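You operate a simulated robot arm through the tools that you are given. There is no shell and no other tool. Be economical: measure what you need, move in short steps, check, and stop when the job is done.

You run a simulated two-armed robot. Do the job below in one go: nothing can be reset, and whatever is moved stays where it is left.

TASK
Fetch the wooden peg rake and set it on the wide white table left front. Take the small yellow spool and put it on the fibre bench low shelf. Take the small red spool and leave it on top of the green dessert glass. Take the green-collared white tuft on the second shelf from the bottom of the low steel rack and put it away on the wide white table front. Take the small white bale on the grey cupboard second shelf from the bottom and put it away on the fibre bench low shelf. Put the green twine ball on the wide white table left front away on the open cabinet shelf. Open the finishing bench upper drawer, take the red-collared white tuft and leave it inside floor and shut the drawer again. Open the drawer marked spares. Do these in any order.

Only the result counts: the job must be done as asked and must still hold three seconds after the hand-in. Knocking over, shifting, dropping, spilling or breaking anything else fails it.

THE ROBOT
Two 7-joint arms with two-finger parallel grippers on one trunk, on a base that drives. Base frame: it is fixed to the floor where the robot stands at the start and does not move with it; the origin is under the middle of the robot, x ahead of it, y to its left, z up. Units: cm, degrees, N and s.
The left shoulder is at the start at [6, 14.7, 52.8], the right one opposite. With the tool pointing down near the work surface each hand reaches from about 10 to 72 cm from the robot's upright axis, wherever it stands, measured 20 degrees to its own side. Places, roughly: drawer marked spares [-380, -150, 60]; fibre bench low shelf (21x184 cm) [62, -82, 18]; finishing bench upper drawer [80, -360, 40]; finishing bench upper drawer floor [90, -360, 30]; green dessert glass (9x9x9 cm) [-140, -140, 80]; green twine ball (7x7x6 cm) [-110, -140, 80]; green-collared white tuft (2x2x7 cm) [90, -240, 80]; open cabinet shelf (58x22 cm) [-452, -504, 48]; red-collared white tuft (2x2x7 cm) [-120, -140, 80]; small red spool (8x8x7 cm) [90, -210, 80]; small white bale (15x7x6 cm) [80, -300, 70]; small yellow spool (8x8x7 cm) [90, -220, 80]; wide white table front (28x25 cm) [-172, -144, 78]; wide white table left front [-130, -150, 80]; wooden peg rake (14x5x11 cm) [50, 20, 80]. Payload 3.43 kg a hand.
The TCP of each hand is the grasp point between the finger pads, 3 cm short of the fingertips. In the tool frame z runs along the fingers and y along their closing line. The gripper opens to 9.4 cm. The fingers are 2.8 cm wide and 1 cm thick; the gripper's body (5 by 9.6 cm) begins 5.5 cm behind the TCP.
Orientation is that of the tool frame in the base frame, as a unit quaternion [x, y, z, w]. With the fingers straight down and closing along the base's y, the tool's x points along the base's -x, its y along +y and its z along -z.

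THE INTERFACE
- The arms move only by the tool drive_tool. It takes "left_motion", "right_motion" or both (then of equal length, played together; a hand with none holds still); each is a list of rows, each a list of 7 numbers: the shift along the tool's x, y, z in units of 200 mm (1.0 is 200 mm), then the turn, a rotation vector about the tool's x, y, z in units of 120 degrees (1.0 is 120 degrees), then the opening, from 0 (shut) to 1 (fully open). In form: [[tx, ty, tz, wx, wy, wz, grip], ...]. A call has 1 to 20 rows; each row is the pose to reach, as a shift and turn from the pose commanded when the call began, along the tool's axes at that moment. A call with a number of a shift or a turn outside -1 to 1 is refused whole. Rows are played at 5 a second. More than 5 cm and 8.6 degrees between two rows, or a gripper value outside its range, and nothing of the call is played. A pose out of reach is approached as far as the arm can. The call stops where the force on the tool passes 40 N (or 10 N more than at its start, if that is more) or the arm is blocked; 0.2 s more then pass. The fingers move at their own pace (about 7.2 cm/s each) and stop on an object; they squeeze with about 22 N. The grip force told is the motor's: it shows also when the fingers shut on nothing. Time passes only in rows, and 0.2 s behind the last, so rows that repeat a pose let the fingers close. It gives the time, the measured TCP pose, the force on the tool (base axes), the opening and the grip force at its end, in the units of the frame above (readings bear some noise), with the torque about the TCP (base axes, N m) and any sound that the robot's microphone picked up.
- Cameras (640 x 400 px; columns grow to the right, rows downward): "scene" is now at [5.44, 3.04, 117.07]; the picture's right is [0.33, -0.94, 0.00], its down [-0.46, -0.17, -0.87] and it looks along [0.82, 0.29, -0.49] (base axes); focal length 291 px, centre (320, 200). "left" rides on the left gripper at [7.6, -1.4, -10.2] in its tool frame; the picture's right is [0.18, 0.98, 0.00], its down [-0.75, 0.14, -0.64] and it looks along [-0.63, 0.12, 0.77] (tool axes); focal length 243 px, centre (320, 200). "right" rides on the right gripper at [7.6, 1.4, -10.2] in its tool frame; the picture's right is [-0.18, 0.98, 0.00], its down [-0.75, -0.14, -0.64] and it looks along [-0.63, -0.12, 0.77] (tool axes); focal length 243 px, centre (320, 200). There is no depth. A picture from a camera that has moved, and an enlarged one, comes with that camera's place and axes in the base frame and with its lens.
- camera(camera): a new picture of that camera. The clock stands still meanwhile.
- lift_body(by): slides the trunk up (or, below 0, down) by that many cm; the arms and the scene camera ride with it, the base frame stays. It gives what a move gives, with no picture.
- steer(legs): drives the robot by 1 to 6 legs, each [ahead, left, turn to the left] in cm, cm and degrees, along the robot's own axes; the way and the turn of a leg run together, so that a leg with both is an arc; at most 150 cm and 180 degrees a leg. The arms and the cameras ride along, it lands a little off, and it stops where it bumps. It gives what a move gives.
- aim_head(pan, tilt): turns the head with the scene camera to pan (to the left, within 86 degrees either way) and tilt (down, from -29 to 69), counted from straight ahead of the robot. It gives what a move gives.
- zoom(camera, box): a new picture of the part [left, top, right, bottom] of that camera's present view, enlarged. The clock stands still meanwhile.
- close_job(): hands the job in; it is judged then, once.

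Work in short steps. Places have to be worked out from the pictures, the camera data and where the tool is seen: move nearer, look again, correct. Check each grasp and each placing, and mend what went wrong. You have 493 turns and 248 pictures in all, those below and enlarged ones among them. Open the grippers and draw the arms clear of the work before you hand the job in, unless the task says otherwise; then end with one line.

The tools are called after ">>>" as name(argument=value, ...) on one line, values as JSON. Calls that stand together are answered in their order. drive_tool: Moves the arms, as the interface text tells. Its arguments: {"type":"object","properties":{"left_motion":{"type":"array","items":{"type":"array","items":{"type":"number"}}},"right_motion":{"type":"array","items":{"type":"array","items":{"type":"number"}}}},"required":[]} The other tools are called the same way: lift_body (by) slides the trunk up or down; steer (legs) drives the base; aim_head (pan, tilt) turns the head that bears the scene camera; camera (camera) takes a picture; zoom (camera, box) takes an enlarged picture of a part of a camera's view; close_job () hands the job in.

At the start:

```text
t: 0.0
left_ee_pos: [28.08, 25.67, 97.37]
left_tool_rot: [0.0, 1.0, 0.001, -0.001]
left_wrist_force: [0.6, -0.3, -0.2]
left_moment: [0.0, 0.01, -0.04]
left_gripper_width: 9.41
left_finger_force: 0.0
right_ee_pos: [31.13, -0.04, 97.38]
right_tool_rot: [0.0, 1.0, 0.0, 0.0]
right_wrist_force: [-1.1, 0.1, 0.3]
right_moment: [0.02, -0.02, 0.02]
right_gripper_width: 9.39
right_finger_force: 0.2
trunk travel left (down, up): [-23.5, 1.5]
robot x, y, heading: [0.1, -0.39, -0.1]
head pan, tilt: [19.6, 29.5]
```

scene: 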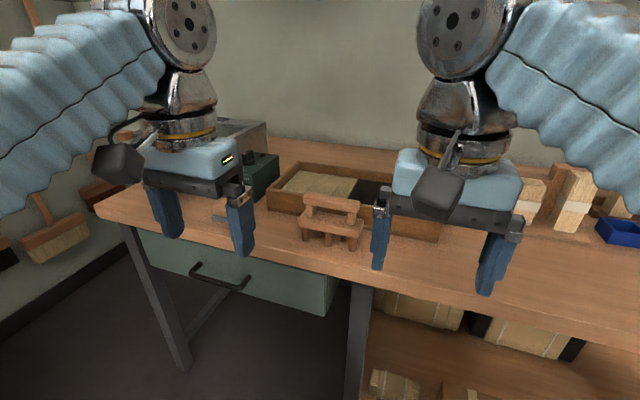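
right: 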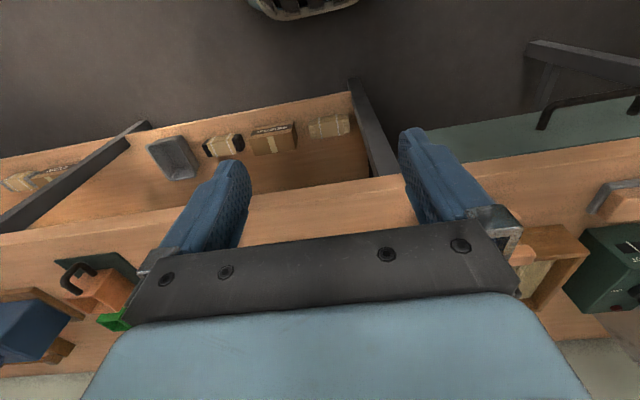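
left: 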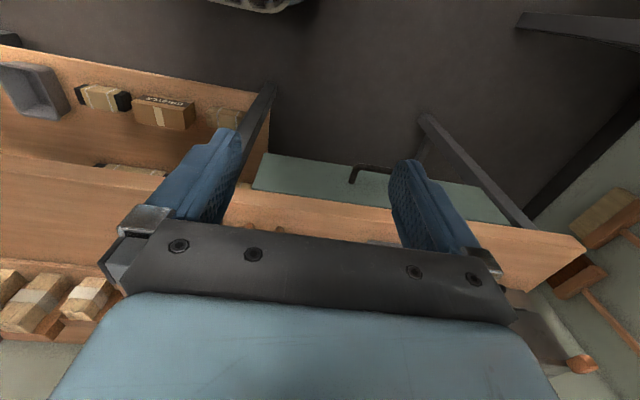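

The rake seems to stand near [58, 19] on the bench. I look closer before reaching.

>>> zoom(camera="scene", box=[240, 150, 440, 275])

>>> aim_head(pan=-50, tilt=25)

>>> camera(camera="scene")

```text
3.20 times, centred on (340, 212) of scene
camera zoom: at [5.44, 3.04, 117.07], right [0.33, -0.94, 0.0], down [-0.46, -0.17, -0.87], along [0.82, 0.29, -0.49], focal length 931 px, centre (256, 160)
```

zoom: 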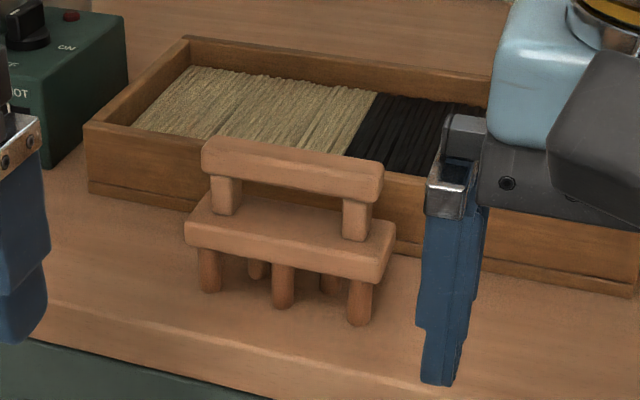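

```text
t: 1.4
left_ee_pos: [28.15, 25.6, 97.23]
left_tool_rot: [0.0, 1.0, 0.0, 0.001]
left_wrist_force: [-0.4, 0.3, 0.3]
left_moment: [-0.07, 0.0, 0.01]
left_gripper_width: 9.4
left_finger_force: 0.1
right_ee_pos: [31.2, 0.02, 97.35]
right_tool_rot: [0.0, 1.0, 0.0, 0.0]
right_wrist_force: [-0.4, 0.2, -0.2]
right_moment: [-0.04, 0.03, -0.01]
right_gripper_width: 9.41
right_finger_force: 0.1
trunk travel left (down, up): [-23.5, 1.5]
robot x, y, heading: [0.03, 0.29, -0.1]
head pan, tilt: [-50.0, 25.0]
```

```text
243 pictures are left
camera scene: at [2.83, -7.05, 117.79], right [-0.77, -0.64, 0.0], down [-0.27, 0.32, -0.91], along [0.58, -0.69, -0.42], focal length 291 px, centre (320, 200)
```

scene: 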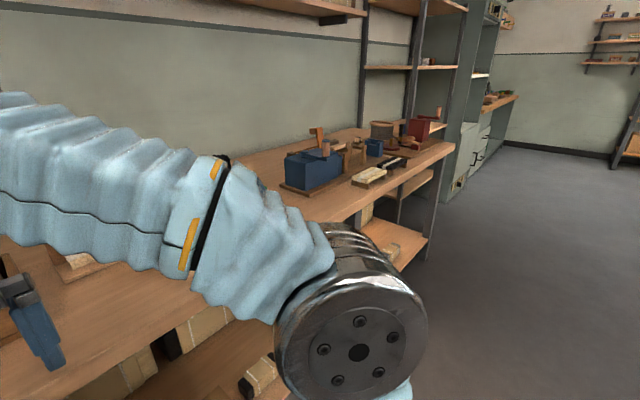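

The rake is a bar on posts, lying along y at about [58.5, 19.3], top about z 86. I turn the left tool 90° and bring it forward.

>>> drive_tool(left_motion=[[-0.09, -0.03, 0, 0, 0, 0.068, 1], [-0.18, -0.06, 0, 0, 0, 0.136, 1], [-0.27, -0.09, 0, 0, 0, 0.204, 1], [-0.36, -0.12, 0, 0, 0, 0.272, 1], [-0.45, -0.15, 0, 0, 0, 0.34, 1], [-0.54, -0.18, 0, 0, 0, 0.408, 1], [-0.63, -0.21, 0, 0, 0, 0.476, 1], [-0.72, -0.24, 0, 0, 0, 0.544, 1], [-0.81, -0.27, 0, 0, 0, 0.612, 1], [-0.9, -0.3, 0, 0, 0, 0.68, 1], [-1, -0.315, 0, 0, 0, 0.75, 1], [-1, -0.315, 0, 0, 0, 0.75, 1]])

>>> aim_head(pan=19, tilt=30)

>>> camera(camera="left")

>>> camera(camera="scene")

```text
t: 4.0
left_ee_pos: [47.31, 19.34, 95.75]
left_tool_rot: [0.708, 0.707, 0.001, 0.001]
left_wrist_force: [-0.9, -0.3, 0.5]
left_moment: [-0.01, 0.03, -0.01]
left_gripper_width: 9.43
left_finger_force: 0.0
left hand out of reach, approached as far as the arm can: row 9, 10, 11, 12
right_ee_pos: [31.2, -0.14, 97.27]
right_tool_rot: [0.0, 1.0, 0.0, 0.0]
right_wrist_force: [-0.7, -0.2, -0.3]
right_moment: [0.01, 0.0, 0.02]
right_gripper_width: 9.41
right_finger_force: 0.1
trunk travel left (down, up): [-23.5, 1.5]
robot x, y, heading: [0.04, -0.2, -0.1]
head pan, tilt: [-50.0, 25.0]
```

```text
t: 5.4
left_ee_pos: [47.38, 19.33, 95.78]
left_tool_rot: [0.707, 0.707, 0.001, 0.0]
left_wrist_force: [0.0, 0.1, -0.3]
left_moment: [-0.02, -0.01, -0.02]
left_gripper_width: 9.37
left_finger_force: 0.1
right_ee_pos: [31.21, -0.07, 97.31]
right_tool_rot: [0.0, 1.0, 0.0, 0.0]
right_wrist_force: [-0.4, -0.4, 0.6]
right_moment: [0.0, -0.04, 0.01]
right_gripper_width: 9.38
right_finger_force: 0.0
trunk travel left (down, up): [-23.5, 1.5]
robot x, y, heading: [0.17, 0.08, -0.1]
head pan, tilt: [19.0, 30.0]
```

```text
242 pictures are left
camera left: at [46.0, 26.99, 106.02], right [0.98, 0.18, 0.0], down [0.14, -0.75, 0.64], along [0.12, -0.63, -0.77], focal length 243 px, centre (320, 200)
```

left: 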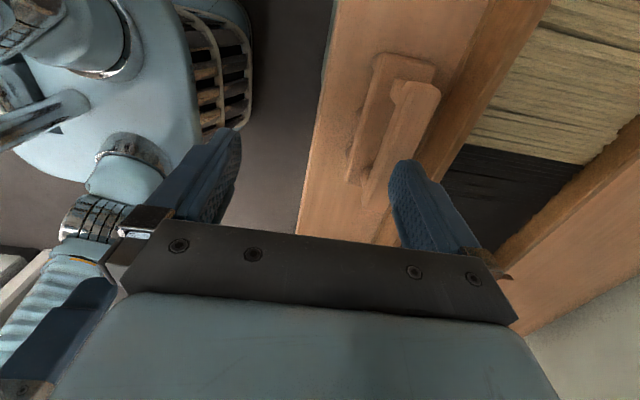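

```text
241 pictures are left
camera scene: at [5.46, 2.94, 117.0], right [0.32, -0.95, 0.0], down [-0.47, -0.16, -0.87], along [0.82, 0.28, -0.5], focal length 291 px, centre (320, 200)
```

scene: 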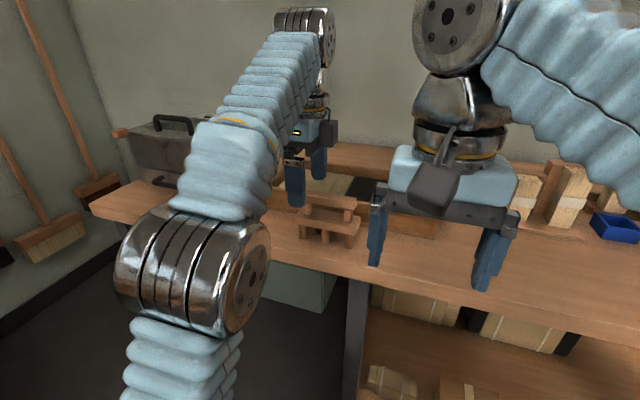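

The arm cannot reach that far at this height, so I drive the base 10 cm ahead and look again.

>>> steer(legs=[[10, 0, 0]])

>>> camera(camera="left")

>>> camera(camera="scene")

```text
t: 6.6
left_ee_pos: [57.49, 19.33, 95.73]
left_tool_rot: [0.707, 0.707, 0.0, 0.001]
left_wrist_force: [-0.2, 0.0, -0.5]
left_moment: [-0.01, -0.02, -0.02]
left_gripper_width: 9.4
left_finger_force: 0.1
right_ee_pos: [41.22, -0.06, 97.26]
right_tool_rot: [-0.001, 1.0, -0.001, 0.0]
right_wrist_force: [0.2, -0.7, 1.0]
right_moment: [0.01, 0.01, 0.02]
right_gripper_width: 9.41
right_finger_force: 0.2
trunk travel left (down, up): [-23.5, 1.5]
robot x, y, heading: [10.1, 0.32, -0.3]
head pan, tilt: [19.0, 30.0]
```

```text
240 pictures are left
camera left: at [56.05, 26.96, 106.02], right [0.98, 0.18, 0.0], down [0.14, -0.75, 0.64], along [0.12, -0.63, -0.77], focal length 243 px, centre (320, 200)
```

left: 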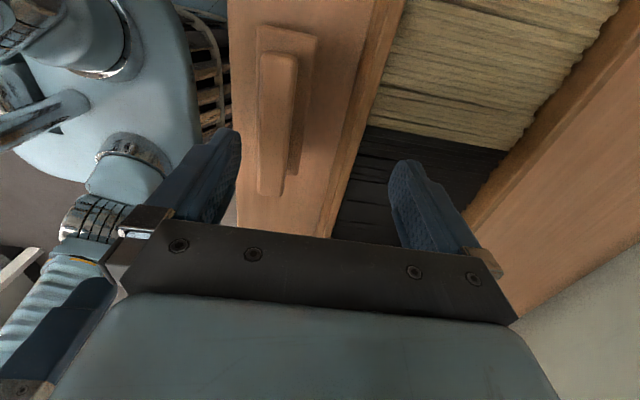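

```text
239 pictures are left
camera scene: at [15.49, 2.94, 117.0], right [0.33, -0.95, 0.0], down [-0.47, -0.16, -0.87], along [0.82, 0.28, -0.5], focal length 291 px, centre (320, 200)
```

scene: 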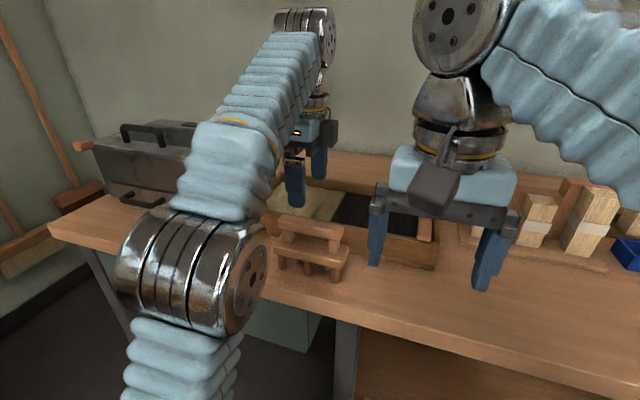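

The two left views put the handle at x≈53.9, y 11.5–23.4, top z≈86.7. I move above it and a little lower, and then check.

>>> drive_tool(left_motion=[[-0.045, -0.09, 0.05, 0, 0, 0, 0.8], [-0.09, -0.18, 0.15, 0, 0, 0, 0.7], [-0.09, -0.18, 0.2, 0, 0, 0, 0.7]])

>>> camera(camera="left")

```text
t: 7.4
left_ee_pos: [53.83, 17.51, 91.62]
left_tool_rot: [0.707, 0.707, 0.002, 0.001]
left_wrist_force: [-0.4, 0.3, -0.7]
left_moment: [-0.02, -0.01, 0.02]
left_gripper_width: 6.58
left_finger_force: 0.1
right_ee_pos: [41.28, 0.07, 97.35]
right_tool_rot: [0.0, 1.0, 0.0, 0.0]
right_wrist_force: [0.0, 0.9, -0.6]
right_moment: [0.0, -0.03, 0.01]
right_gripper_width: 9.4
right_finger_force: 0.1
trunk travel left (down, up): [-23.5, 1.5]
robot x, y, heading: [10.06, -0.15, 0.1]
head pan, tilt: [19.0, 30.0]
```

```text
238 pictures are left
camera left: at [52.46, 25.14, 101.93], right [0.98, 0.18, 0.0], down [0.14, -0.75, 0.64], along [0.12, -0.63, -0.77], focal length 243 px, centre (320, 200)
```

left: 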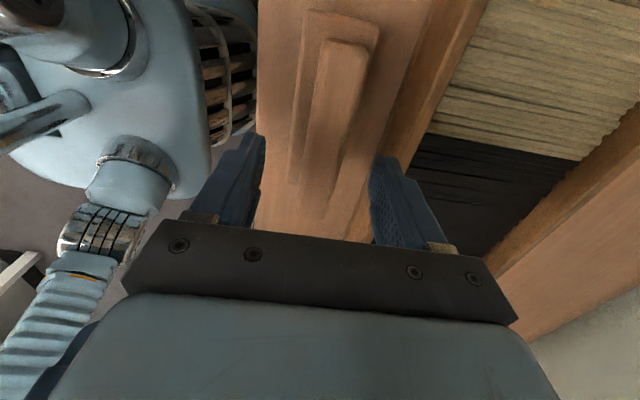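

It is nearly aligned; I shift 0.7 cm in x, go down to the handle, and close.

>>> drive_tool(left_motion=[[0, 0.035, 0.15, 0, 0, 0, 0.7], [0, 0.035, 0.31, 0, 0, 0, 0.7], [0, 0.035, 0.31, 0, 0, 0, 0.7]])

>>> camera(camera="left")

>>> zoom(camera="scene", box=[240, 150, 440, 275])

```text
t: 8.2
left_ee_pos: [54.6, 17.62, 85.27]
left_tool_rot: [0.707, 0.707, 0.001, 0.001]
left_wrist_force: [0.1, 0.4, 0.5]
left_moment: [-0.01, 0.03, -0.01]
left_gripper_width: 6.57
left_finger_force: 0.0
right_ee_pos: [41.21, -0.1, 97.26]
right_tool_rot: [0.0, 1.0, 0.001, 0.0]
right_wrist_force: [0.0, -0.5, -0.2]
right_moment: [-0.02, 0.01, 0.02]
right_gripper_width: 9.39
right_finger_force: 0.0
trunk travel left (down, up): [-23.5, 1.5]
robot x, y, heading: [10.21, 0.37, -0.1]
head pan, tilt: [19.0, 30.0]
```

```text
237 pictures are left
camera left: at [53.25, 25.19, 95.67], right [0.98, 0.18, 0.0], down [0.14, -0.75, 0.64], along [0.12, -0.63, -0.77], focal length 243 px, centre (320, 200)
```

left: 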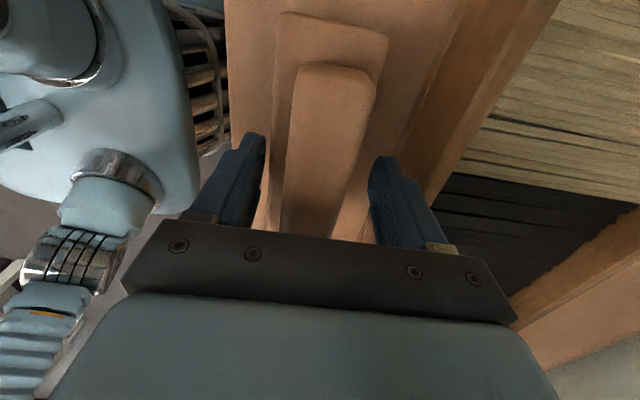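

```text
3.20 times, centred on (340, 212) of scene
camera zoom: at [15.52, 2.94, 116.99], right [0.33, -0.95, 0.0], down [-0.47, -0.16, -0.87], along [0.82, 0.28, -0.5], focal length 931 px, centre (256, 160)
```

zoom: 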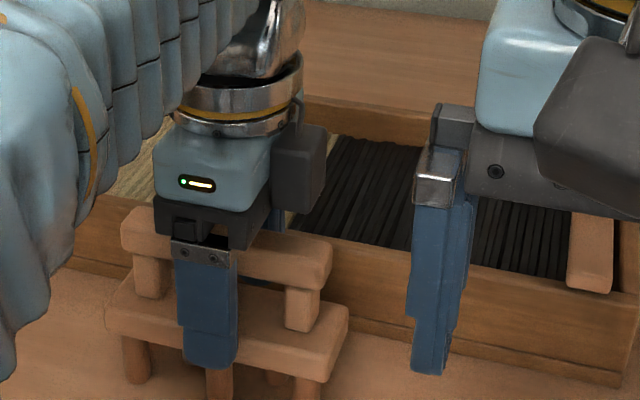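

The handle stands between the fingers. I close.

>>> drive_tool(left_motion=[[0, 0, 0, 0, 0, 0, 0.3], [0, 0, 0, 0, 0, 0, 0], [0, 0, 0, 0, 0, 0, 0]])

>>> drive_tool(left_motion=[[0, 0, -0.1, 0, 0, 0, 0], [0, 0, -0.25, 0, 0, 0, 0], [0, 0, -0.25, 0, 0, 0, 0]])

>>> zoom(camera="scene", box=[240, 150, 440, 275])

```text
t: 9.0
left_ee_pos: [54.61, 17.69, 85.39]
left_tool_rot: [0.707, 0.707, 0.0, 0.001]
left_wrist_force: [-0.2, -0.2, -0.1]
left_moment: [-0.01, 0.0, 0.0]
left_gripper_width: 4.77
left_finger_force: 22.1
right_ee_pos: [41.24, -0.11, 97.2]
right_tool_rot: [0.0, 1.0, 0.0, 0.0]
right_wrist_force: [0.5, -0.2, 0.8]
right_moment: [0.01, -0.01, 0.02]
right_gripper_width: 9.36
right_finger_force: 0.1
trunk travel left (down, up): [-23.5, 1.5]
robot x, y, heading: [9.97, 0.11, 0.1]
head pan, tilt: [19.0, 30.0]
```

```text
t: 9.8
left_ee_pos: [54.4, 17.56, 90.45]
left_tool_rot: [0.707, 0.707, 0.0, 0.001]
left_wrist_force: [0.6, 0.8, -2.5]
left_moment: [-0.02, 0.0, -0.02]
left_gripper_width: 4.77
left_finger_force: 21.7
right_ee_pos: [41.32, -0.07, 97.24]
right_tool_rot: [0.0, 1.0, 0.001, -0.001]
right_wrist_force: [0.6, 0.1, -0.1]
right_moment: [0.01, -0.01, 0.03]
right_gripper_width: 9.43
right_finger_force: 0.1
trunk travel left (down, up): [-23.5, 1.5]
robot x, y, heading: [10.09, -0.15, 0.1]
head pan, tilt: [19.0, 30.0]
```

```text
3.20 times, centred on (340, 212) of scene
camera zoom: at [15.52, 2.94, 116.99], right [0.33, -0.95, 0.0], down [-0.47, -0.16, -0.87], along [0.82, 0.28, -0.5], focal length 931 px, centre (256, 160)
```

zoom: 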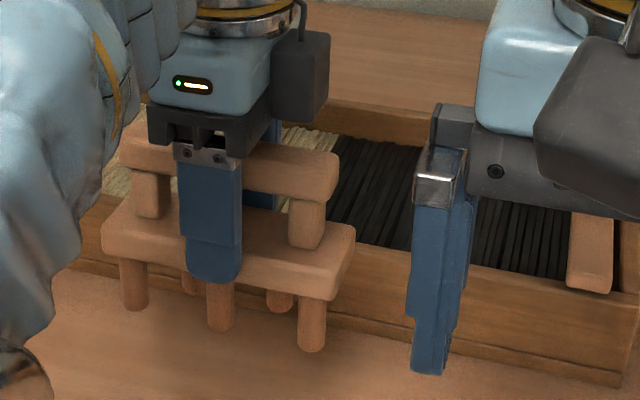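

The rake is held by its body. I raise and draw it back for carrying.

>>> drive_tool(left_motion=[[0, 0, -0.15, 0, 0, 0, 0], [0, 0, -0.3, 0, 0, 0, 0], [0, -0.25, -0.3, 0, 0, 0, 0], [0, -0.5, -0.3, 0, 0, 0, 0], [0.05, -0.75, -0.3, 0, 0, 0, 0], [0.1, -1, -0.3, 0, 0, 0, 0], [0.1, -1, -0.3, 0, 0, 0, 0]])

>>> steer(legs=[[-30, 0, 0]])

>>> aim_head(pan=-60, tilt=20)

>>> camera(camera="scene")

```text
refused: row 5 steps farther than a row can; nothing moved
```

```text
t: 11.8
left_ee_pos: [24.4, 17.76, 90.49]
left_tool_rot: [0.706, 0.708, 0.001, 0.0]
left_wrist_force: [0.5, -0.4, -1.7]
left_moment: [-0.02, -0.02, -0.01]
left_gripper_width: 4.78
left_finger_force: 21.9
right_ee_pos: [11.23, 0.07, 97.3]
right_tool_rot: [-0.002, 1.0, 0.0, 0.0]
right_wrist_force: [0.0, 0.4, 0.0]
right_moment: [0.0, 0.02, -0.02]
right_gripper_width: 9.4
right_finger_force: 0.0
trunk travel left (down, up): [-23.5, 1.5]
robot x, y, heading: [-19.67, -0.01, -0.1]
head pan, tilt: [19.0, 30.0]
```

```text
t: 13.3
left_ee_pos: [24.4, 17.71, 90.39]
left_tool_rot: [0.706, 0.708, 0.001, 0.0]
left_wrist_force: [0.0, -0.2, -1.5]
left_moment: [0.01, -0.01, -0.02]
left_gripper_width: 4.75
left_finger_force: 22.1
right_ee_pos: [11.3, 0.11, 97.36]
right_tool_rot: [-0.002, 1.0, 0.0, 0.0]
right_wrist_force: [-0.6, -0.6, 0.9]
right_moment: [0.0, -0.04, 0.01]
right_gripper_width: 9.42
right_finger_force: 0.0
trunk travel left (down, up): [-23.5, 1.5]
robot x, y, heading: [-19.93, -0.37, 0.3]
head pan, tilt: [-60.0, 20.0]
```

```text
234 pictures are left
camera scene: at [-18.37, -8.1, 118.6], right [-0.86, -0.5, 0.0], down [-0.17, 0.3, -0.94], along [0.47, -0.81, -0.34], focal length 291 px, centre (320, 200)
```

scene: 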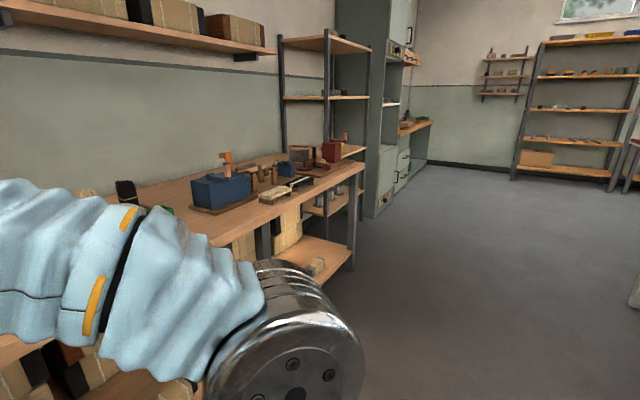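

Nothing was touched. I draw the rake hand in with smaller steps, then drive right, toward the rack.

>>> drive_tool(left_motion=[[0, -0.2, -0.05, 0, 0, 0, 0], [0, -0.4, -0.1, 0, 0, 0, 0], [0.1, -0.6, -0.1, 0, 0, 0, 0], [0.2, -0.75, -0.1, 0, 0, 0, 0]])

>>> steer(legs=[[0, -130, 0], [0, -90, 0]])

>>> aim_head(pan=0, tilt=20)

>>> camera(camera="scene")

```text
t: 14.3
left_ee_pos: [9.31, 21.66, 92.44]
left_tool_rot: [0.706, 0.708, 0.001, 0.001]
left_wrist_force: [1.4, -0.4, -2.1]
left_moment: [0.01, 0.04, 0.02]
left_gripper_width: 4.76
left_finger_force: 22.0
right_ee_pos: [11.28, 0.0, 97.25]
right_tool_rot: [-0.001, 1.0, 0.0, 0.0]
right_wrist_force: [0.1, -0.7, 1.2]
right_moment: [0.01, 0.0, -0.04]
right_gripper_width: 9.39
right_finger_force: 0.1
trunk travel left (down, up): [-23.5, 1.5]
robot x, y, heading: [-20.06, -0.05, 0.1]
head pan, tilt: [-60.0, 20.0]
```

```text
t: 25.1
left_ee_pos: [8.67, -197.71, 92.56]
left_tool_rot: [0.71, 0.705, 0.0, 0.001]
left_wrist_force: [0.2, 0.5, -2.1]
left_moment: [-0.02, -0.03, 0.01]
left_gripper_width: 4.75
left_finger_force: 21.8
right_ee_pos: [10.46, -219.18, 97.28]
right_tool_rot: [0.004, 1.0, 0.0, -0.001]
right_wrist_force: [-0.5, 0.1, -0.2]
right_moment: [0.0, 0.01, -0.01]
right_gripper_width: 9.39
right_finger_force: 0.1
trunk travel left (down, up): [-23.5, 1.5]
robot x, y, heading: [-20.66, -218.93, -0.3]
head pan, tilt: [-60.0, 20.0]
```

```text
t: 26.4
left_ee_pos: [8.69, -197.72, 92.43]
left_tool_rot: [0.709, 0.705, 0.001, 0.001]
left_wrist_force: [-0.2, 0.2, -1.6]
left_moment: [-0.03, 0.01, -0.02]
left_gripper_width: 4.75
left_finger_force: 22.2
right_ee_pos: [10.44, -219.33, 97.2]
right_tool_rot: [0.005, 1.0, 0.0, 0.0]
right_wrist_force: [0.2, -0.1, -0.9]
right_moment: [-0.01, 0.01, -0.01]
right_gripper_width: 9.38
right_finger_force: 0.0
trunk travel left (down, up): [-23.5, 1.5]
robot x, y, heading: [-20.79, -218.98, -0.6]
head pan, tilt: [0.0, 20.0]
```

```text
233 pictures are left
camera scene: at [-14.5, -219.09, 118.6], right [-0.01, -1.0, 0.0], down [-0.34, 0.0, -0.94], along [0.94, -0.01, -0.34], focal length 291 px, centre (320, 200)
```

scene: 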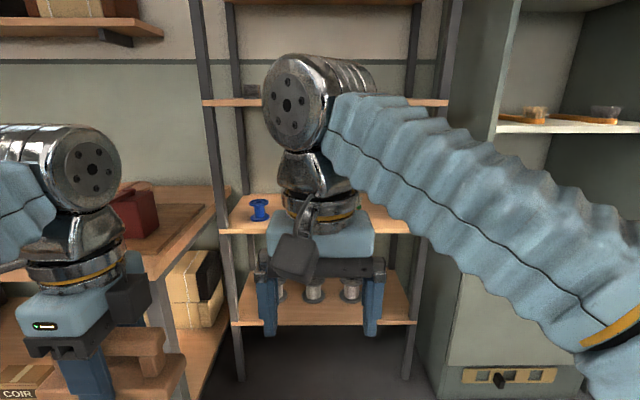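

The right arm blocks the view. I move the right hand down and outward.

>>> drive_tool(right_motion=[[0, -0.2, 0.1, 0, 0, 0, 0.9], [0, -0.4, 0.2, 0, 0, 0, 0.9], [0, -0.6, 0.35, 0, 0, 0, 0.9], [0, -0.8, 0.5, 0, 0, 0, 0.9], [0, -1, 0.65, 0, 0, 0, 0.9], [0, -1, 0.85, 0, 0, 0, 0.9], [0, -1, 1, 0, 0, 0, 0.9]])

>>> camera(camera="scene")

```text
t: 28.0
left_ee_pos: [8.68, -197.72, 92.42]
left_tool_rot: [0.71, 0.704, 0.001, 0.0]
left_wrist_force: [-0.1, 0.4, -1.5]
left_moment: [0.02, 0.03, -0.01]
left_gripper_width: 4.77
left_finger_force: 22.0
right_ee_pos: [10.3, -239.25, 77.24]
right_tool_rot: [0.005, 1.0, 0.001, 0.0]
right_wrist_force: [0.6, 0.6, 0.6]
right_moment: [-0.01, -0.04, -0.01]
right_gripper_width: 8.45
right_finger_force: 0.0
trunk travel left (down, up): [-23.5, 1.5]
robot x, y, heading: [-20.68, -219.09, -0.4]
head pan, tilt: [0.0, 20.0]
```

```text
232 pictures are left
camera scene: at [-14.51, -219.09, 118.6], right [-0.01, -1.0, 0.0], down [-0.34, 0.0, -0.94], along [0.94, -0.01, -0.34], focal length 291 px, centre (320, 200)
```

scene: 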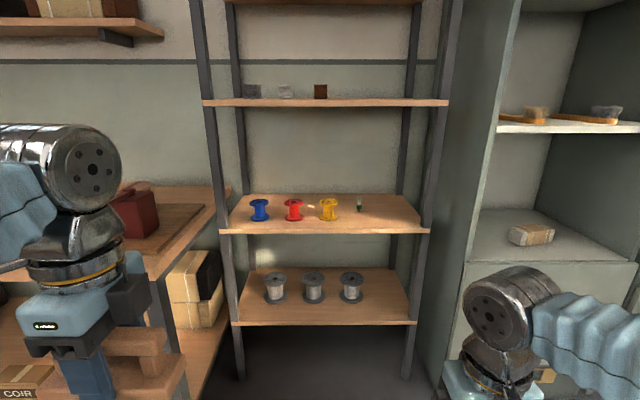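

I see the red and yellow spools, the tuft beside them, and the bale in the cupboard. I zoom for detail.

>>> zoom(camera="scene", box=[216, 150, 440, 290])

>>> zoom(camera="scene", box=[440, 100, 640, 310])

```text
2.86 times, centred on (328, 220) of scene
camera zoom: at [-14.51, -219.09, 118.6], right [-0.01, -1.0, 0.0], down [-0.34, 0.0, -0.94], along [0.94, -0.01, -0.34], focal length 831 px, centre (297, 143)
```

zoom: 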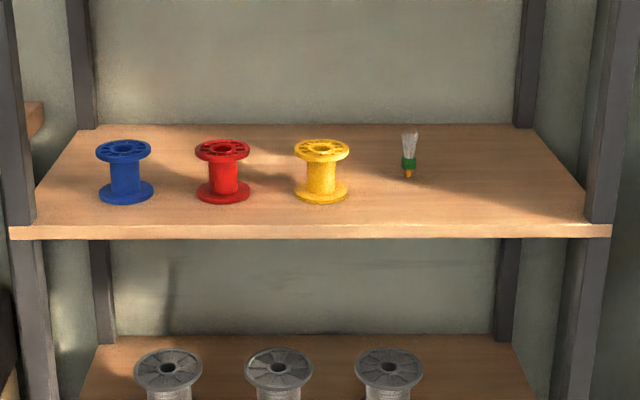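

```text
1.90 times, centred on (540, 205) of scene
camera zoom: at [-14.51, -219.09, 118.6], right [-0.01, -1.0, 0.0], down [-0.34, 0.0, -0.94], along [0.94, -0.01, -0.34], focal length 554 px, centre (-99, 190)
```

zoom: 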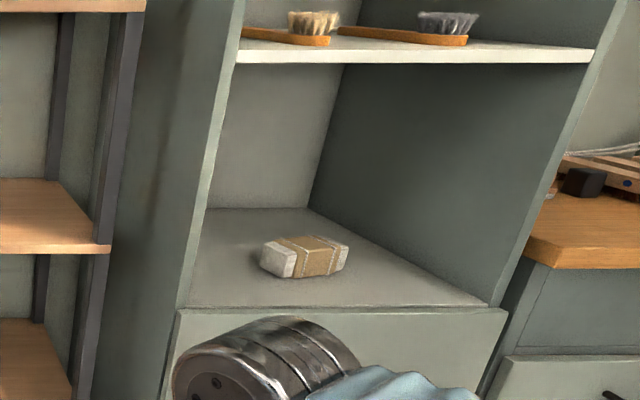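

I'll take spools by their cores with the right hand level (fingers along +x, camera above). I start turning the right hand in two halves.

>>> drive_tool(right_motion=[[-0.06, 0, 0, 0.0482, 0, -0.0482, 0.9], [-0.12, 0, 0, 0.0964, 0, -0.0964, 0.9], [-0.18, 0, 0, 0.1446, 0, -0.1446, 0.9], [-0.24, 0, 0, 0.1928, 0, -0.1928, 0.9], [-0.3, 0, 0, 0.241, 0, -0.241, 0.9], [-0.36, 0, 0, 0.2892, 0, -0.2892, 0.9], [-0.42, 0, 0, 0.3374, 0, -0.3374, 0.9], [-0.48, 0, 0, 0.3856, 0, -0.3856, 0.9], [-0.54, 0, 0, 0.4338, 0, -0.4338, 0.9], [-0.6, 0, 0, 0.482, 0, -0.482, 0.9], [-0.6, 0, 0, 0.5302, 0, -0.5302, 0.9], [-0.6, 0, 0, 0.5302, 0, -0.5302, 0.9]])

>>> drive_tool(right_motion=[[0, 0, 0, 0.0482, 0, -0.0482, 0.9], [0, 0, 0, 0.0964, 0, -0.0964, 0.9], [0, 0, 0, 0.1446, 0, -0.1446, 0.9], [0, 0, 0, 0.1928, 0, -0.1928, 0.9], [0, 0, 0, 0.241, 0, -0.241, 0.9], [0, 0, 0, 0.2892, 0, -0.2892, 0.9], [0, 0, 0, 0.3374, 0, -0.3374, 0.9], [0, 0, 0, 0.3856, 0, -0.3856, 0.9], [0, 0, 0, 0.4338, 0, -0.4338, 0.9], [0, 0, 0, 0.482, 0, -0.482, 0.9], [0, 0, 0, 0.5302, 0, -0.5302, 0.9], [0, 0, 0, 0.5302, 0, -0.5302, 0.9]])

>>> camera(camera="scene")

```text
t: 30.6
left_ee_pos: [8.76, -197.69, 92.52]
left_tool_rot: [0.71, 0.705, 0.001, 0.001]
left_wrist_force: [1.0, 0.4, -2.7]
left_moment: [-0.02, 0.02, 0.01]
left_gripper_width: 4.77
left_finger_force: 21.9
right_ee_pos: [22.25, -239.43, 77.3]
right_tool_rot: [-0.497, 0.709, -0.5, -0.002]
right_wrist_force: [0.9, -1.1, 0.4]
right_moment: [-0.02, 0.0, 0.02]
right_gripper_width: 8.48
right_finger_force: 0.1
trunk travel left (down, up): [-23.5, 1.5]
robot x, y, heading: [-20.68, -219.26, -0.3]
head pan, tilt: [0.0, 20.0]
```

```text
t: 33.2
left_ee_pos: [8.59, -197.62, 92.63]
left_tool_rot: [0.71, 0.705, 0.001, 0.0]
left_wrist_force: [-0.1, -0.6, -1.0]
left_moment: [-0.02, 0.02, 0.01]
left_gripper_width: 4.77
left_finger_force: 21.9
right_ee_pos: [28.17, -239.51, 81.17]
right_tool_rot: [0.707, -0.002, 0.707, 0.002]
right_wrist_force: [-0.2, 0.2, 0.7]
right_moment: [0.0, 0.01, 0.01]
right_gripper_width: 8.47
right_finger_force: 0.1
right hand out of reach, approached as far as the arm can: row 6, 7, 8, 9, 10, 11, 12
trunk travel left (down, up): [-23.5, 1.5]
robot x, y, heading: [-20.52, -219.1, -0.3]
head pan, tilt: [0.0, 20.0]
```

```text
229 pictures are left
camera scene: at [-14.51, -219.1, 118.6], right [-0.01, -1.0, 0.0], down [-0.34, 0.0, -0.94], along [0.94, -0.01, -0.34], focal length 291 px, centre (320, 200)
```

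scene: 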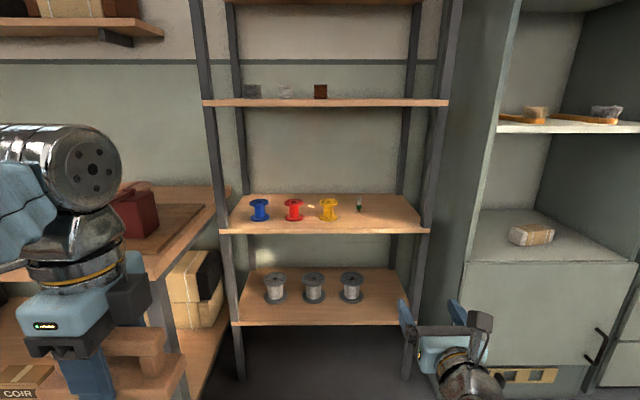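

The right hand is level. I drive nearer to the rack, then look from the hand.

>>> steer(legs=[[30, 13, 0]])

>>> drive_tool(right_motion=[[0, -0.2, -0.02, 0, 0, 0, 1], [0, -0.4, -0.05, 0, 0, 0, 1], [0, -0.6, -0.08, 0, 0, 0, 1], [0, -0.8, -0.1, 0, 0, 0, 1]])

>>> camera(camera="right")

>>> camera(camera="scene")

```text
t: 35.4
left_ee_pos: [39.12, -184.97, 92.4]
left_tool_rot: [0.712, 0.703, 0.001, 0.001]
left_wrist_force: [0.4, -0.1, -1.2]
left_moment: [-0.01, -0.01, -0.01]
left_gripper_width: 4.77
left_finger_force: 22.5
right_ee_pos: [58.29, -226.93, 81.24]
right_tool_rot: [0.707, -0.004, 0.707, 0.003]
right_wrist_force: [-0.3, -0.4, 0.1]
right_moment: [-0.01, 0.01, 0.0]
right_gripper_width: 8.46
right_finger_force: 0.1
trunk travel left (down, up): [-23.5, 1.5]
robot x, y, heading: [9.56, -206.13, -0.7]
head pan, tilt: [0.0, 20.0]
```

```text
t: 36.4
left_ee_pos: [39.01, -185.05, 92.54]
left_tool_rot: [0.711, 0.703, 0.001, 0.0]
left_wrist_force: [0.9, -0.6, -1.6]
left_moment: [0.0, 0.0, 0.04]
left_gripper_width: 4.76
left_finger_force: 21.8
right_ee_pos: [56.4, -210.76, 81.12]
right_tool_rot: [0.707, -0.005, 0.707, 0.004]
right_wrist_force: [-0.1, -0.3, 0.7]
right_moment: [-0.01, -0.01, -0.01]
right_gripper_width: 9.4
right_finger_force: 0.0
trunk travel left (down, up): [-23.5, 1.5]
robot x, y, heading: [9.76, -206.43, -0.8]
head pan, tilt: [0.0, 20.0]
```

```text
228 pictures are left
camera right: at [46.22, -212.14, 88.83], right [-0.01, -0.98, -0.19], down [-0.64, 0.15, -0.75], along [0.77, 0.11, -0.63], focal length 243 px, centre (320, 200)
```

right: 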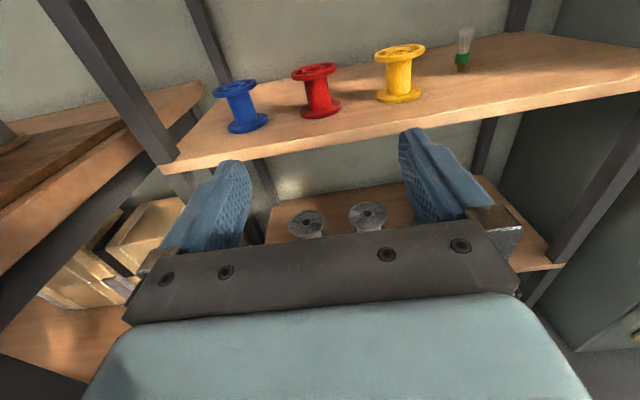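

```text
227 pictures are left
camera scene: at [15.77, -206.29, 118.6], right [-0.01, -1.0, 0.0], down [-0.34, 0.0, -0.94], along [0.94, -0.01, -0.34], focal length 291 px, centre (320, 200)
```

scene: 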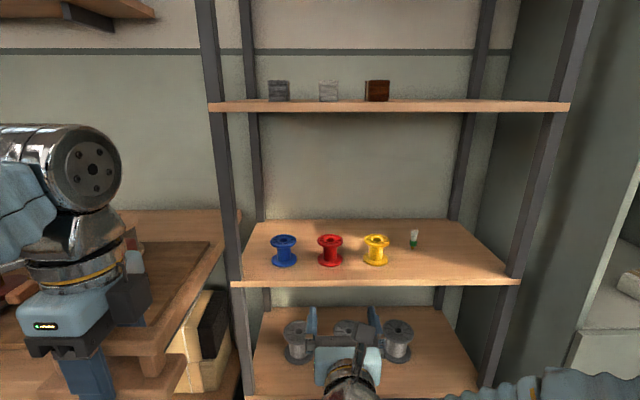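

The red spool's core centre works out at about [84.3, -210.3, 79.3]. I extend part way with the fingers at 6.6 cm and look.

>>> drive_tool(right_motion=[[-0.03, -0.01, 0.2, 0, 0, 0, 0.7], [-0.06, -0.02, 0.4, 0, 0, 0, 0.7], [-0.09, -0.02, 0.6, 0, 0, 0, 0.7], [-0.09, -0.02, 0.8, 0, 0, 0, 0.7], [-0.09, -0.02, 0.8, 0, 0, 0, 0.7]])

>>> camera(camera="right")

```text
t: 37.6
left_ee_pos: [39.23, -184.94, 92.4]
left_tool_rot: [0.712, 0.703, 0.001, 0.001]
left_wrist_force: [0.0, 0.5, -1.6]
left_moment: [-0.02, -0.02, 0.0]
left_gripper_width: 4.76
left_finger_force: 22.5
right_ee_pos: [72.41, -210.64, 79.42]
right_tool_rot: [0.707, -0.004, 0.707, 0.004]
right_wrist_force: [1.1, 0.2, -0.7]
right_moment: [-0.01, -0.02, -0.02]
right_gripper_width: 6.55
right_finger_force: 0.0
trunk travel left (down, up): [-23.5, 1.5]
robot x, y, heading: [9.46, -206.12, -0.8]
head pan, tilt: [0.0, 20.0]
```

```text
226 pictures are left
camera right: at [62.31, -212.02, 87.04], right [-0.01, -0.98, -0.18], down [-0.64, 0.15, -0.75], along [0.77, 0.11, -0.63], focal length 243 px, centre (320, 200)
```

right: 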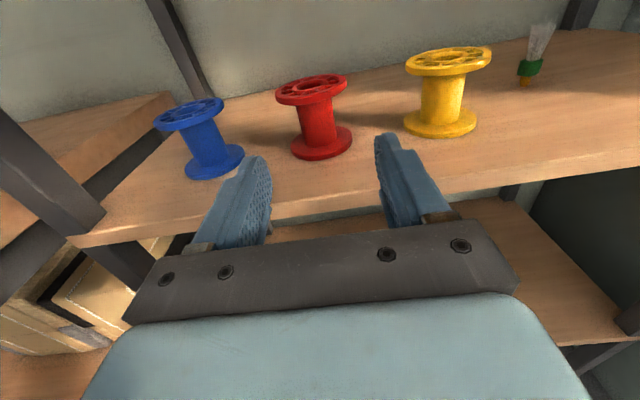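

Alignment is good. I advance 11.6 cm so that the fingers straddle the core, then close.

>>> drive_tool(right_motion=[[-0.02, -0.015, 0.2, 0, 0, 0, 0.7], [-0.02, -0.015, 0.4, 0, 0, 0, 0.7], [-0.02, -0.015, 0.58, 0, 0, 0, 0.7], [-0.02, -0.015, 0.58, 0, 0, 0, 0.7]])

>>> camera(camera="right")

```text
t: 38.6
left_ee_pos: [39.06, -184.86, 92.38]
left_tool_rot: [0.711, 0.703, 0.001, 0.001]
left_wrist_force: [0.3, 0.2, -2.0]
left_moment: [-0.03, -0.01, 0.0]
left_gripper_width: 4.76
left_finger_force: 22.5
right_ee_pos: [84.21, -210.57, 78.93]
right_tool_rot: [0.707, -0.005, 0.707, 0.005]
right_wrist_force: [0.3, 0.2, -0.2]
right_moment: [0.02, 0.0, 0.02]
right_gripper_width: 6.6
right_finger_force: 0.1
trunk travel left (down, up): [-23.5, 1.5]
robot x, y, heading: [9.69, -206.45, -0.7]
head pan, tilt: [0.0, 20.0]
```

```text
225 pictures are left
camera right: at [73.94, -211.81, 86.68], right [-0.01, -0.98, -0.18], down [-0.64, 0.15, -0.75], along [0.77, 0.11, -0.63], focal length 243 px, centre (320, 200)
```

right: 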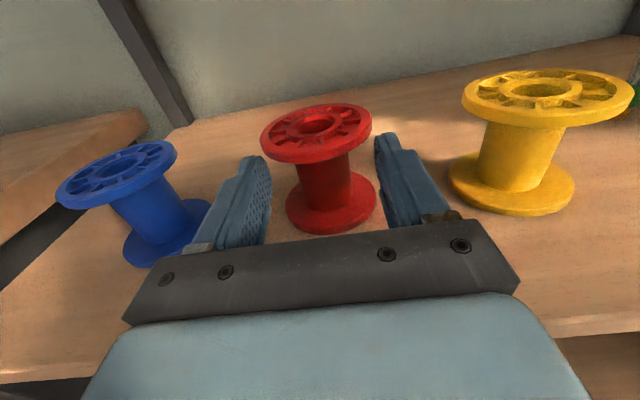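

Comparing the views, the spool sits deeper and lower than I assumed (about x 88.8, z 73.3–80). I back out, lower the hand and look again.

>>> drive_tool(right_motion=[[0, 0, -0.2, 0, 0, 0, 0.7], [0, 0, -0.35, 0, 0, 0, 0.7], [-0.1, 0, -0.35, 0, 0, 0, 0.7], [-0.1, 0, -0.35, 0, 0, 0, 0.7]])

>>> camera(camera="right")

>>> zoom(camera="scene", box=[240, 210, 440, 335])

```text
t: 39.6
left_ee_pos: [39.06, -184.91, 92.48]
left_tool_rot: [0.712, 0.703, 0.001, 0.0]
left_wrist_force: [0.1, -0.1, -1.8]
left_moment: [-0.01, -0.01, 0.03]
left_gripper_width: 4.76
left_finger_force: 22.3
right_ee_pos: [77.09, -210.28, 76.89]
right_tool_rot: [0.707, -0.005, 0.707, 0.005]
right_wrist_force: [0.6, 0.2, -0.1]
right_moment: [-0.01, 0.0, -0.01]
right_gripper_width: 6.59
right_finger_force: 0.0
trunk travel left (down, up): [-23.5, 1.5]
robot x, y, heading: [9.68, -206.32, -1.1]
head pan, tilt: [0.0, 20.0]
```

```text
224 pictures are left
camera right: at [66.85, -211.78, 84.63], right [-0.01, -0.98, -0.18], down [-0.64, 0.15, -0.75], along [0.77, 0.11, -0.63], focal length 243 px, centre (320, 200)
```

right: 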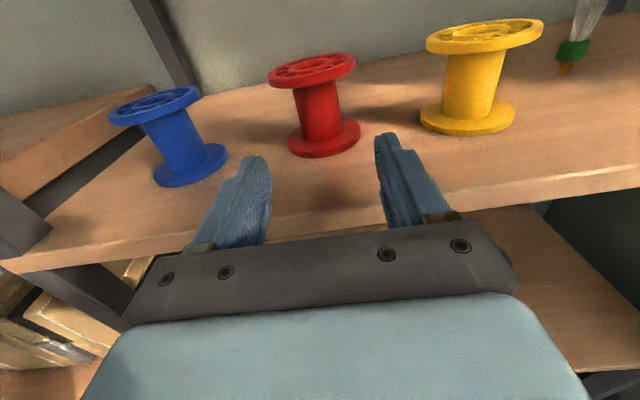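

```text
3.20 times, centred on (340, 272) of scene
camera zoom: at [15.8, -206.26, 118.6], right [-0.01, -1.0, 0.0], down [-0.34, 0.0, -0.94], along [0.94, -0.01, -0.34], focal length 931 px, centre (256, -32)
```

zoom: 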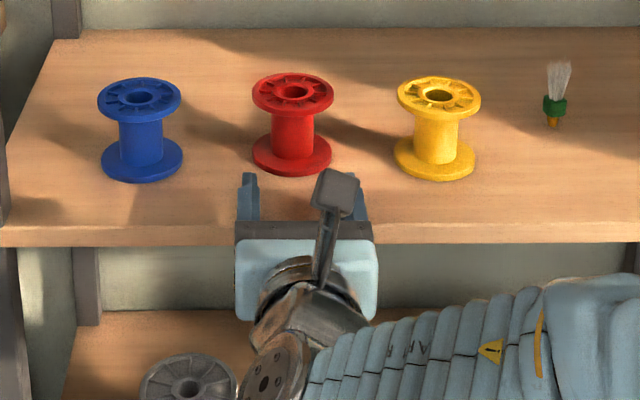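

Now height and line match. I advance to x≈88.5 and look once more before closing.

>>> drive_tool(right_motion=[[0, 0, 0.2, 0, 0, 0, 0.7], [0, 0, 0.4, 0, 0, 0, 0.7], [0, 0, 0.57, 0, 0, 0, 0.7], [0, 0, 0.57, 0, 0, 0, 0.7]])

>>> camera(camera="right")

```text
t: 40.3
left_ee_pos: [39.06, -184.89, 92.58]
left_tool_rot: [0.712, 0.702, 0.001, 0.002]
left_wrist_force: [-0.4, -0.5, -1.7]
left_moment: [0.01, -0.02, 0.03]
left_gripper_width: 4.76
left_finger_force: 21.8
right_ee_pos: [84.4, -210.47, 76.98]
right_tool_rot: [0.709, -0.005, 0.705, 0.005]
right_wrist_force: [-33.8, -9.7, 10.5]
right_moment: [-0.14, 1.63, 1.11]
right_gripper_width: 6.59
right_finger_force: 0.0
trunk travel left (down, up): [-23.5, 1.5]
robot x, y, heading: [9.35, -206.72, -1.0]
head pan, tilt: [0.0, 20.0]
stopped in row 3 (right hand): the force on the tool passed its limit at 145 N (the readings are from after the stop); the commanded pose is now the measured one
```

```text
222 pictures are left
camera right: at [74.23, -211.89, 84.8], right [-0.01, -0.98, -0.18], down [-0.64, 0.15, -0.75], along [0.76, 0.11, -0.64], focal length 243 px, centre (320, 200)
```

right: 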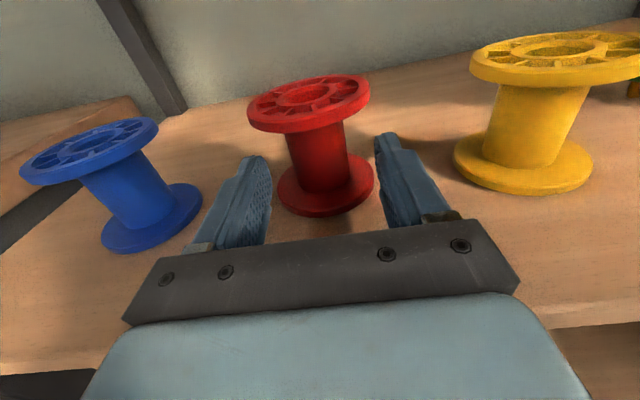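

The hand's body met the shelf's front edge. I back out, raise it a little and tilt the fingers down 15°, opening wider.

>>> drive_tool(right_motion=[[0.01, 0, -0.2, 0, 0, 0, 0.9], [0.05, 0, -0.3, 0, -0.0625, 0, 0.9], [0.08, 0, -0.35, 0, -0.125, 0, 0.9], [0.08, 0, -0.35, 0, -0.125, 0, 0.9]])

>>> camera(camera="right")

>>> zoom(camera="scene", box=[240, 210, 440, 335])

```text
t: 41.3
left_ee_pos: [39.17, -184.95, 92.31]
left_tool_rot: [0.711, 0.703, -0.002, 0.001]
left_wrist_force: [-0.6, 0.4, -1.6]
left_moment: [-0.02, 0.0, 0.01]
left_gripper_width: 4.74
left_finger_force: 22.3
right_ee_pos: [77.62, -210.3, 78.43]
right_tool_rot: [0.797, -0.003, 0.604, 0.002]
right_wrist_force: [-0.5, 0.1, 0.7]
right_moment: [0.0, 0.04, 0.04]
right_gripper_width: 8.45
right_finger_force: 0.0
trunk travel left (down, up): [-23.5, 1.5]
robot x, y, heading: [9.36, -206.28, -0.9]
head pan, tilt: [0.0, 20.0]
```

```text
221 pictures are left
camera right: at [69.86, -211.74, 88.52], right [-0.06, -0.98, -0.18], down [-0.82, 0.15, -0.55], along [0.57, 0.11, -0.81], focal length 243 px, centre (320, 200)
```

right: 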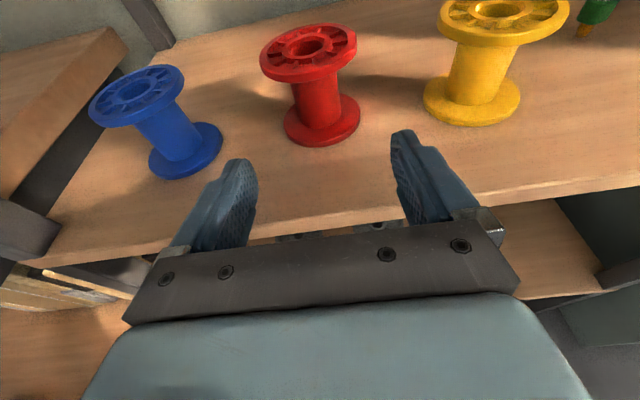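

```text
3.20 times, centred on (340, 272) of scene
camera zoom: at [15.77, -206.27, 118.6], right [-0.01, -1.0, 0.0], down [-0.34, 0.0, -0.94], along [0.94, -0.01, -0.34], focal length 931 px, centre (256, -32)
```

zoom: 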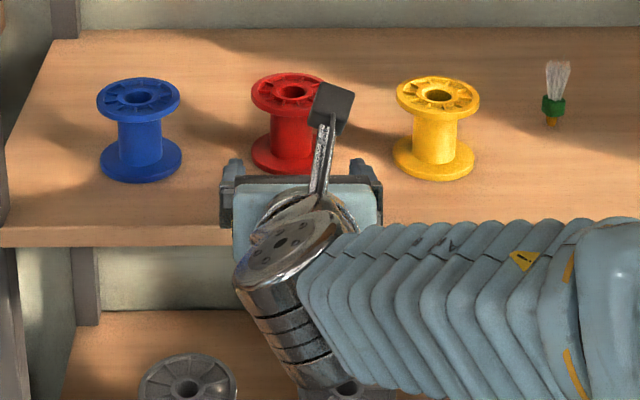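

I advance level to about [88, -210.4, 77.3], fingers wide so they pass outside the flanges.

>>> drive_tool(right_motion=[[0.03, 0, 0.17, 0, 0, 0, 0.93], [0.06, 0, 0.34, 0, 0, 0, 0.93], [0.0875, 0, 0.515, 0, 0, 0, 0.93], [0.0875, 0, 0.515, 0, 0, 0, 0.93]])

>>> camera(camera="right")

```text
t: 42.3
left_ee_pos: [39.24, -184.94, 92.4]
left_tool_rot: [0.712, 0.703, 0.0, 0.001]
left_wrist_force: [0.2, -0.7, -2.2]
left_moment: [-0.02, 0.0, -0.01]
left_gripper_width: 4.75
left_finger_force: 21.5
right_ee_pos: [88.16, -210.62, 77.38]
right_tool_rot: [0.796, -0.004, 0.605, 0.004]
right_wrist_force: [0.4, 0.0, 0.6]
right_moment: [0.03, -0.03, -0.01]
right_gripper_width: 8.69
right_finger_force: 0.0
trunk travel left (down, up): [-23.5, 1.5]
robot x, y, heading: [9.54, -206.62, -0.8]
head pan, tilt: [0.0, 20.0]
```

```text
219 pictures are left
camera right: at [80.36, -211.96, 87.44], right [-0.06, -0.98, -0.18], down [-0.82, 0.15, -0.55], along [0.57, 0.11, -0.81], focal length 243 px, centre (320, 200)
```

right: 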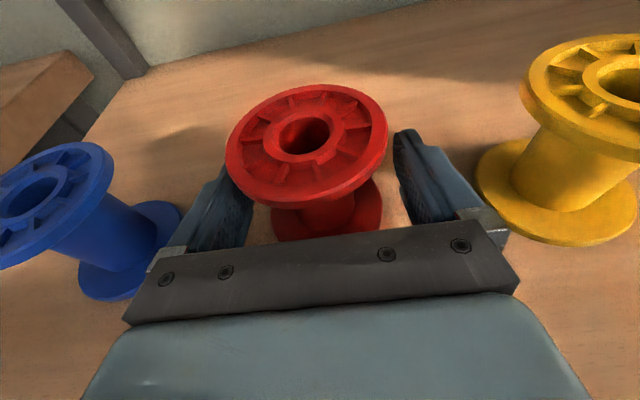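

The fingers straddle the core. I close slowly.

>>> drive_tool(right_motion=[[0, 0, 0, 0, 0, 0, 0.6], [0, 0, 0, 0, 0, 0, 0.3], [0, 0, 0, 0, 0, 0, 0.1], [0, 0, 0, 0, 0, 0, 0], [0, 0, 0, 0, 0, 0, 0]])

>>> camera(camera="right")

```text
t: 43.5
left_ee_pos: [39.28, -184.91, 92.37]
left_tool_rot: [0.712, 0.703, -0.001, 0.0]
left_wrist_force: [0.6, -0.3, -2.0]
left_moment: [-0.03, -0.04, -0.01]
left_gripper_width: 4.77
left_finger_force: 22.1
right_ee_pos: [88.19, -210.66, 77.24]
right_tool_rot: [0.797, -0.004, 0.604, 0.003]
right_wrist_force: [0.7, 0.3, 0.5]
right_moment: [0.0, 0.0, 0.02]
right_gripper_width: 4.62
right_finger_force: 22.1
trunk travel left (down, up): [-23.5, 1.5]
robot x, y, heading: [9.61, -206.0, -0.7]
head pan, tilt: [0.0, 20.0]
```

```text
218 pictures are left
camera right: at [80.32, -211.95, 87.46], right [-0.06, -0.98, -0.18], down [-0.82, 0.15, -0.55], along [0.57, 0.11, -0.81], focal length 243 px, centre (320, 200)
```

right: 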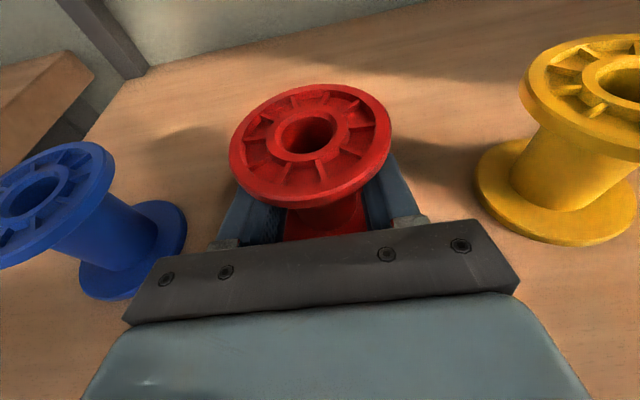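

Core gripped at 4.6 cm. I lift 4 cm and draw straight back.

>>> drive_tool(right_motion=[[0.095, 0, -0.027, 0, 0, 0, 0], [0.19, 0, -0.054, 0, 0, 0, 0], [0.13, 0, -0.27, 0, 0, 0, 0], [0.07, 0, -0.487, 0, 0, 0, 0], [0.01, 0, -0.7, 0, 0, 0, 0], [-0.053, 0, -0.921, 0, 0, 0, 0], [-0.053, 0, -0.921, 0, 0, 0, 0]])

>>> camera(camera="scene")

```text
t: 45.1
left_ee_pos: [39.19, -184.86, 92.33]
left_tool_rot: [0.711, 0.703, -0.001, 0.001]
left_wrist_force: [0.4, 0.3, -1.0]
left_moment: [0.02, -0.04, 0.03]
left_gripper_width: 4.75
left_finger_force: 22.5
right_ee_pos: [70.16, -210.38, 81.35]
right_tool_rot: [0.797, -0.004, 0.604, 0.004]
right_wrist_force: [0.3, 0.7, -1.4]
right_moment: [0.03, 0.01, -0.05]
right_gripper_width: 4.61
right_finger_force: 22.1
trunk travel left (down, up): [-23.5, 1.5]
robot x, y, heading: [9.74, -206.45, -0.5]
head pan, tilt: [0.0, 20.0]
```

```text
217 pictures are left
camera scene: at [15.77, -206.28, 118.6], right [-0.01, -1.0, 0.0], down [-0.34, 0.0, -0.94], along [0.94, -0.01, -0.34], focal length 291 px, centre (320, 200)
```

scene: 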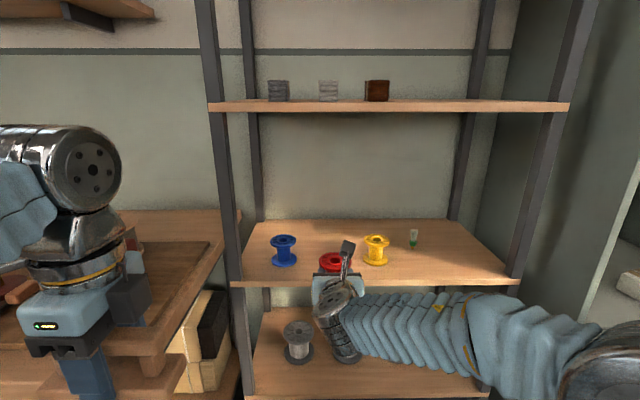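

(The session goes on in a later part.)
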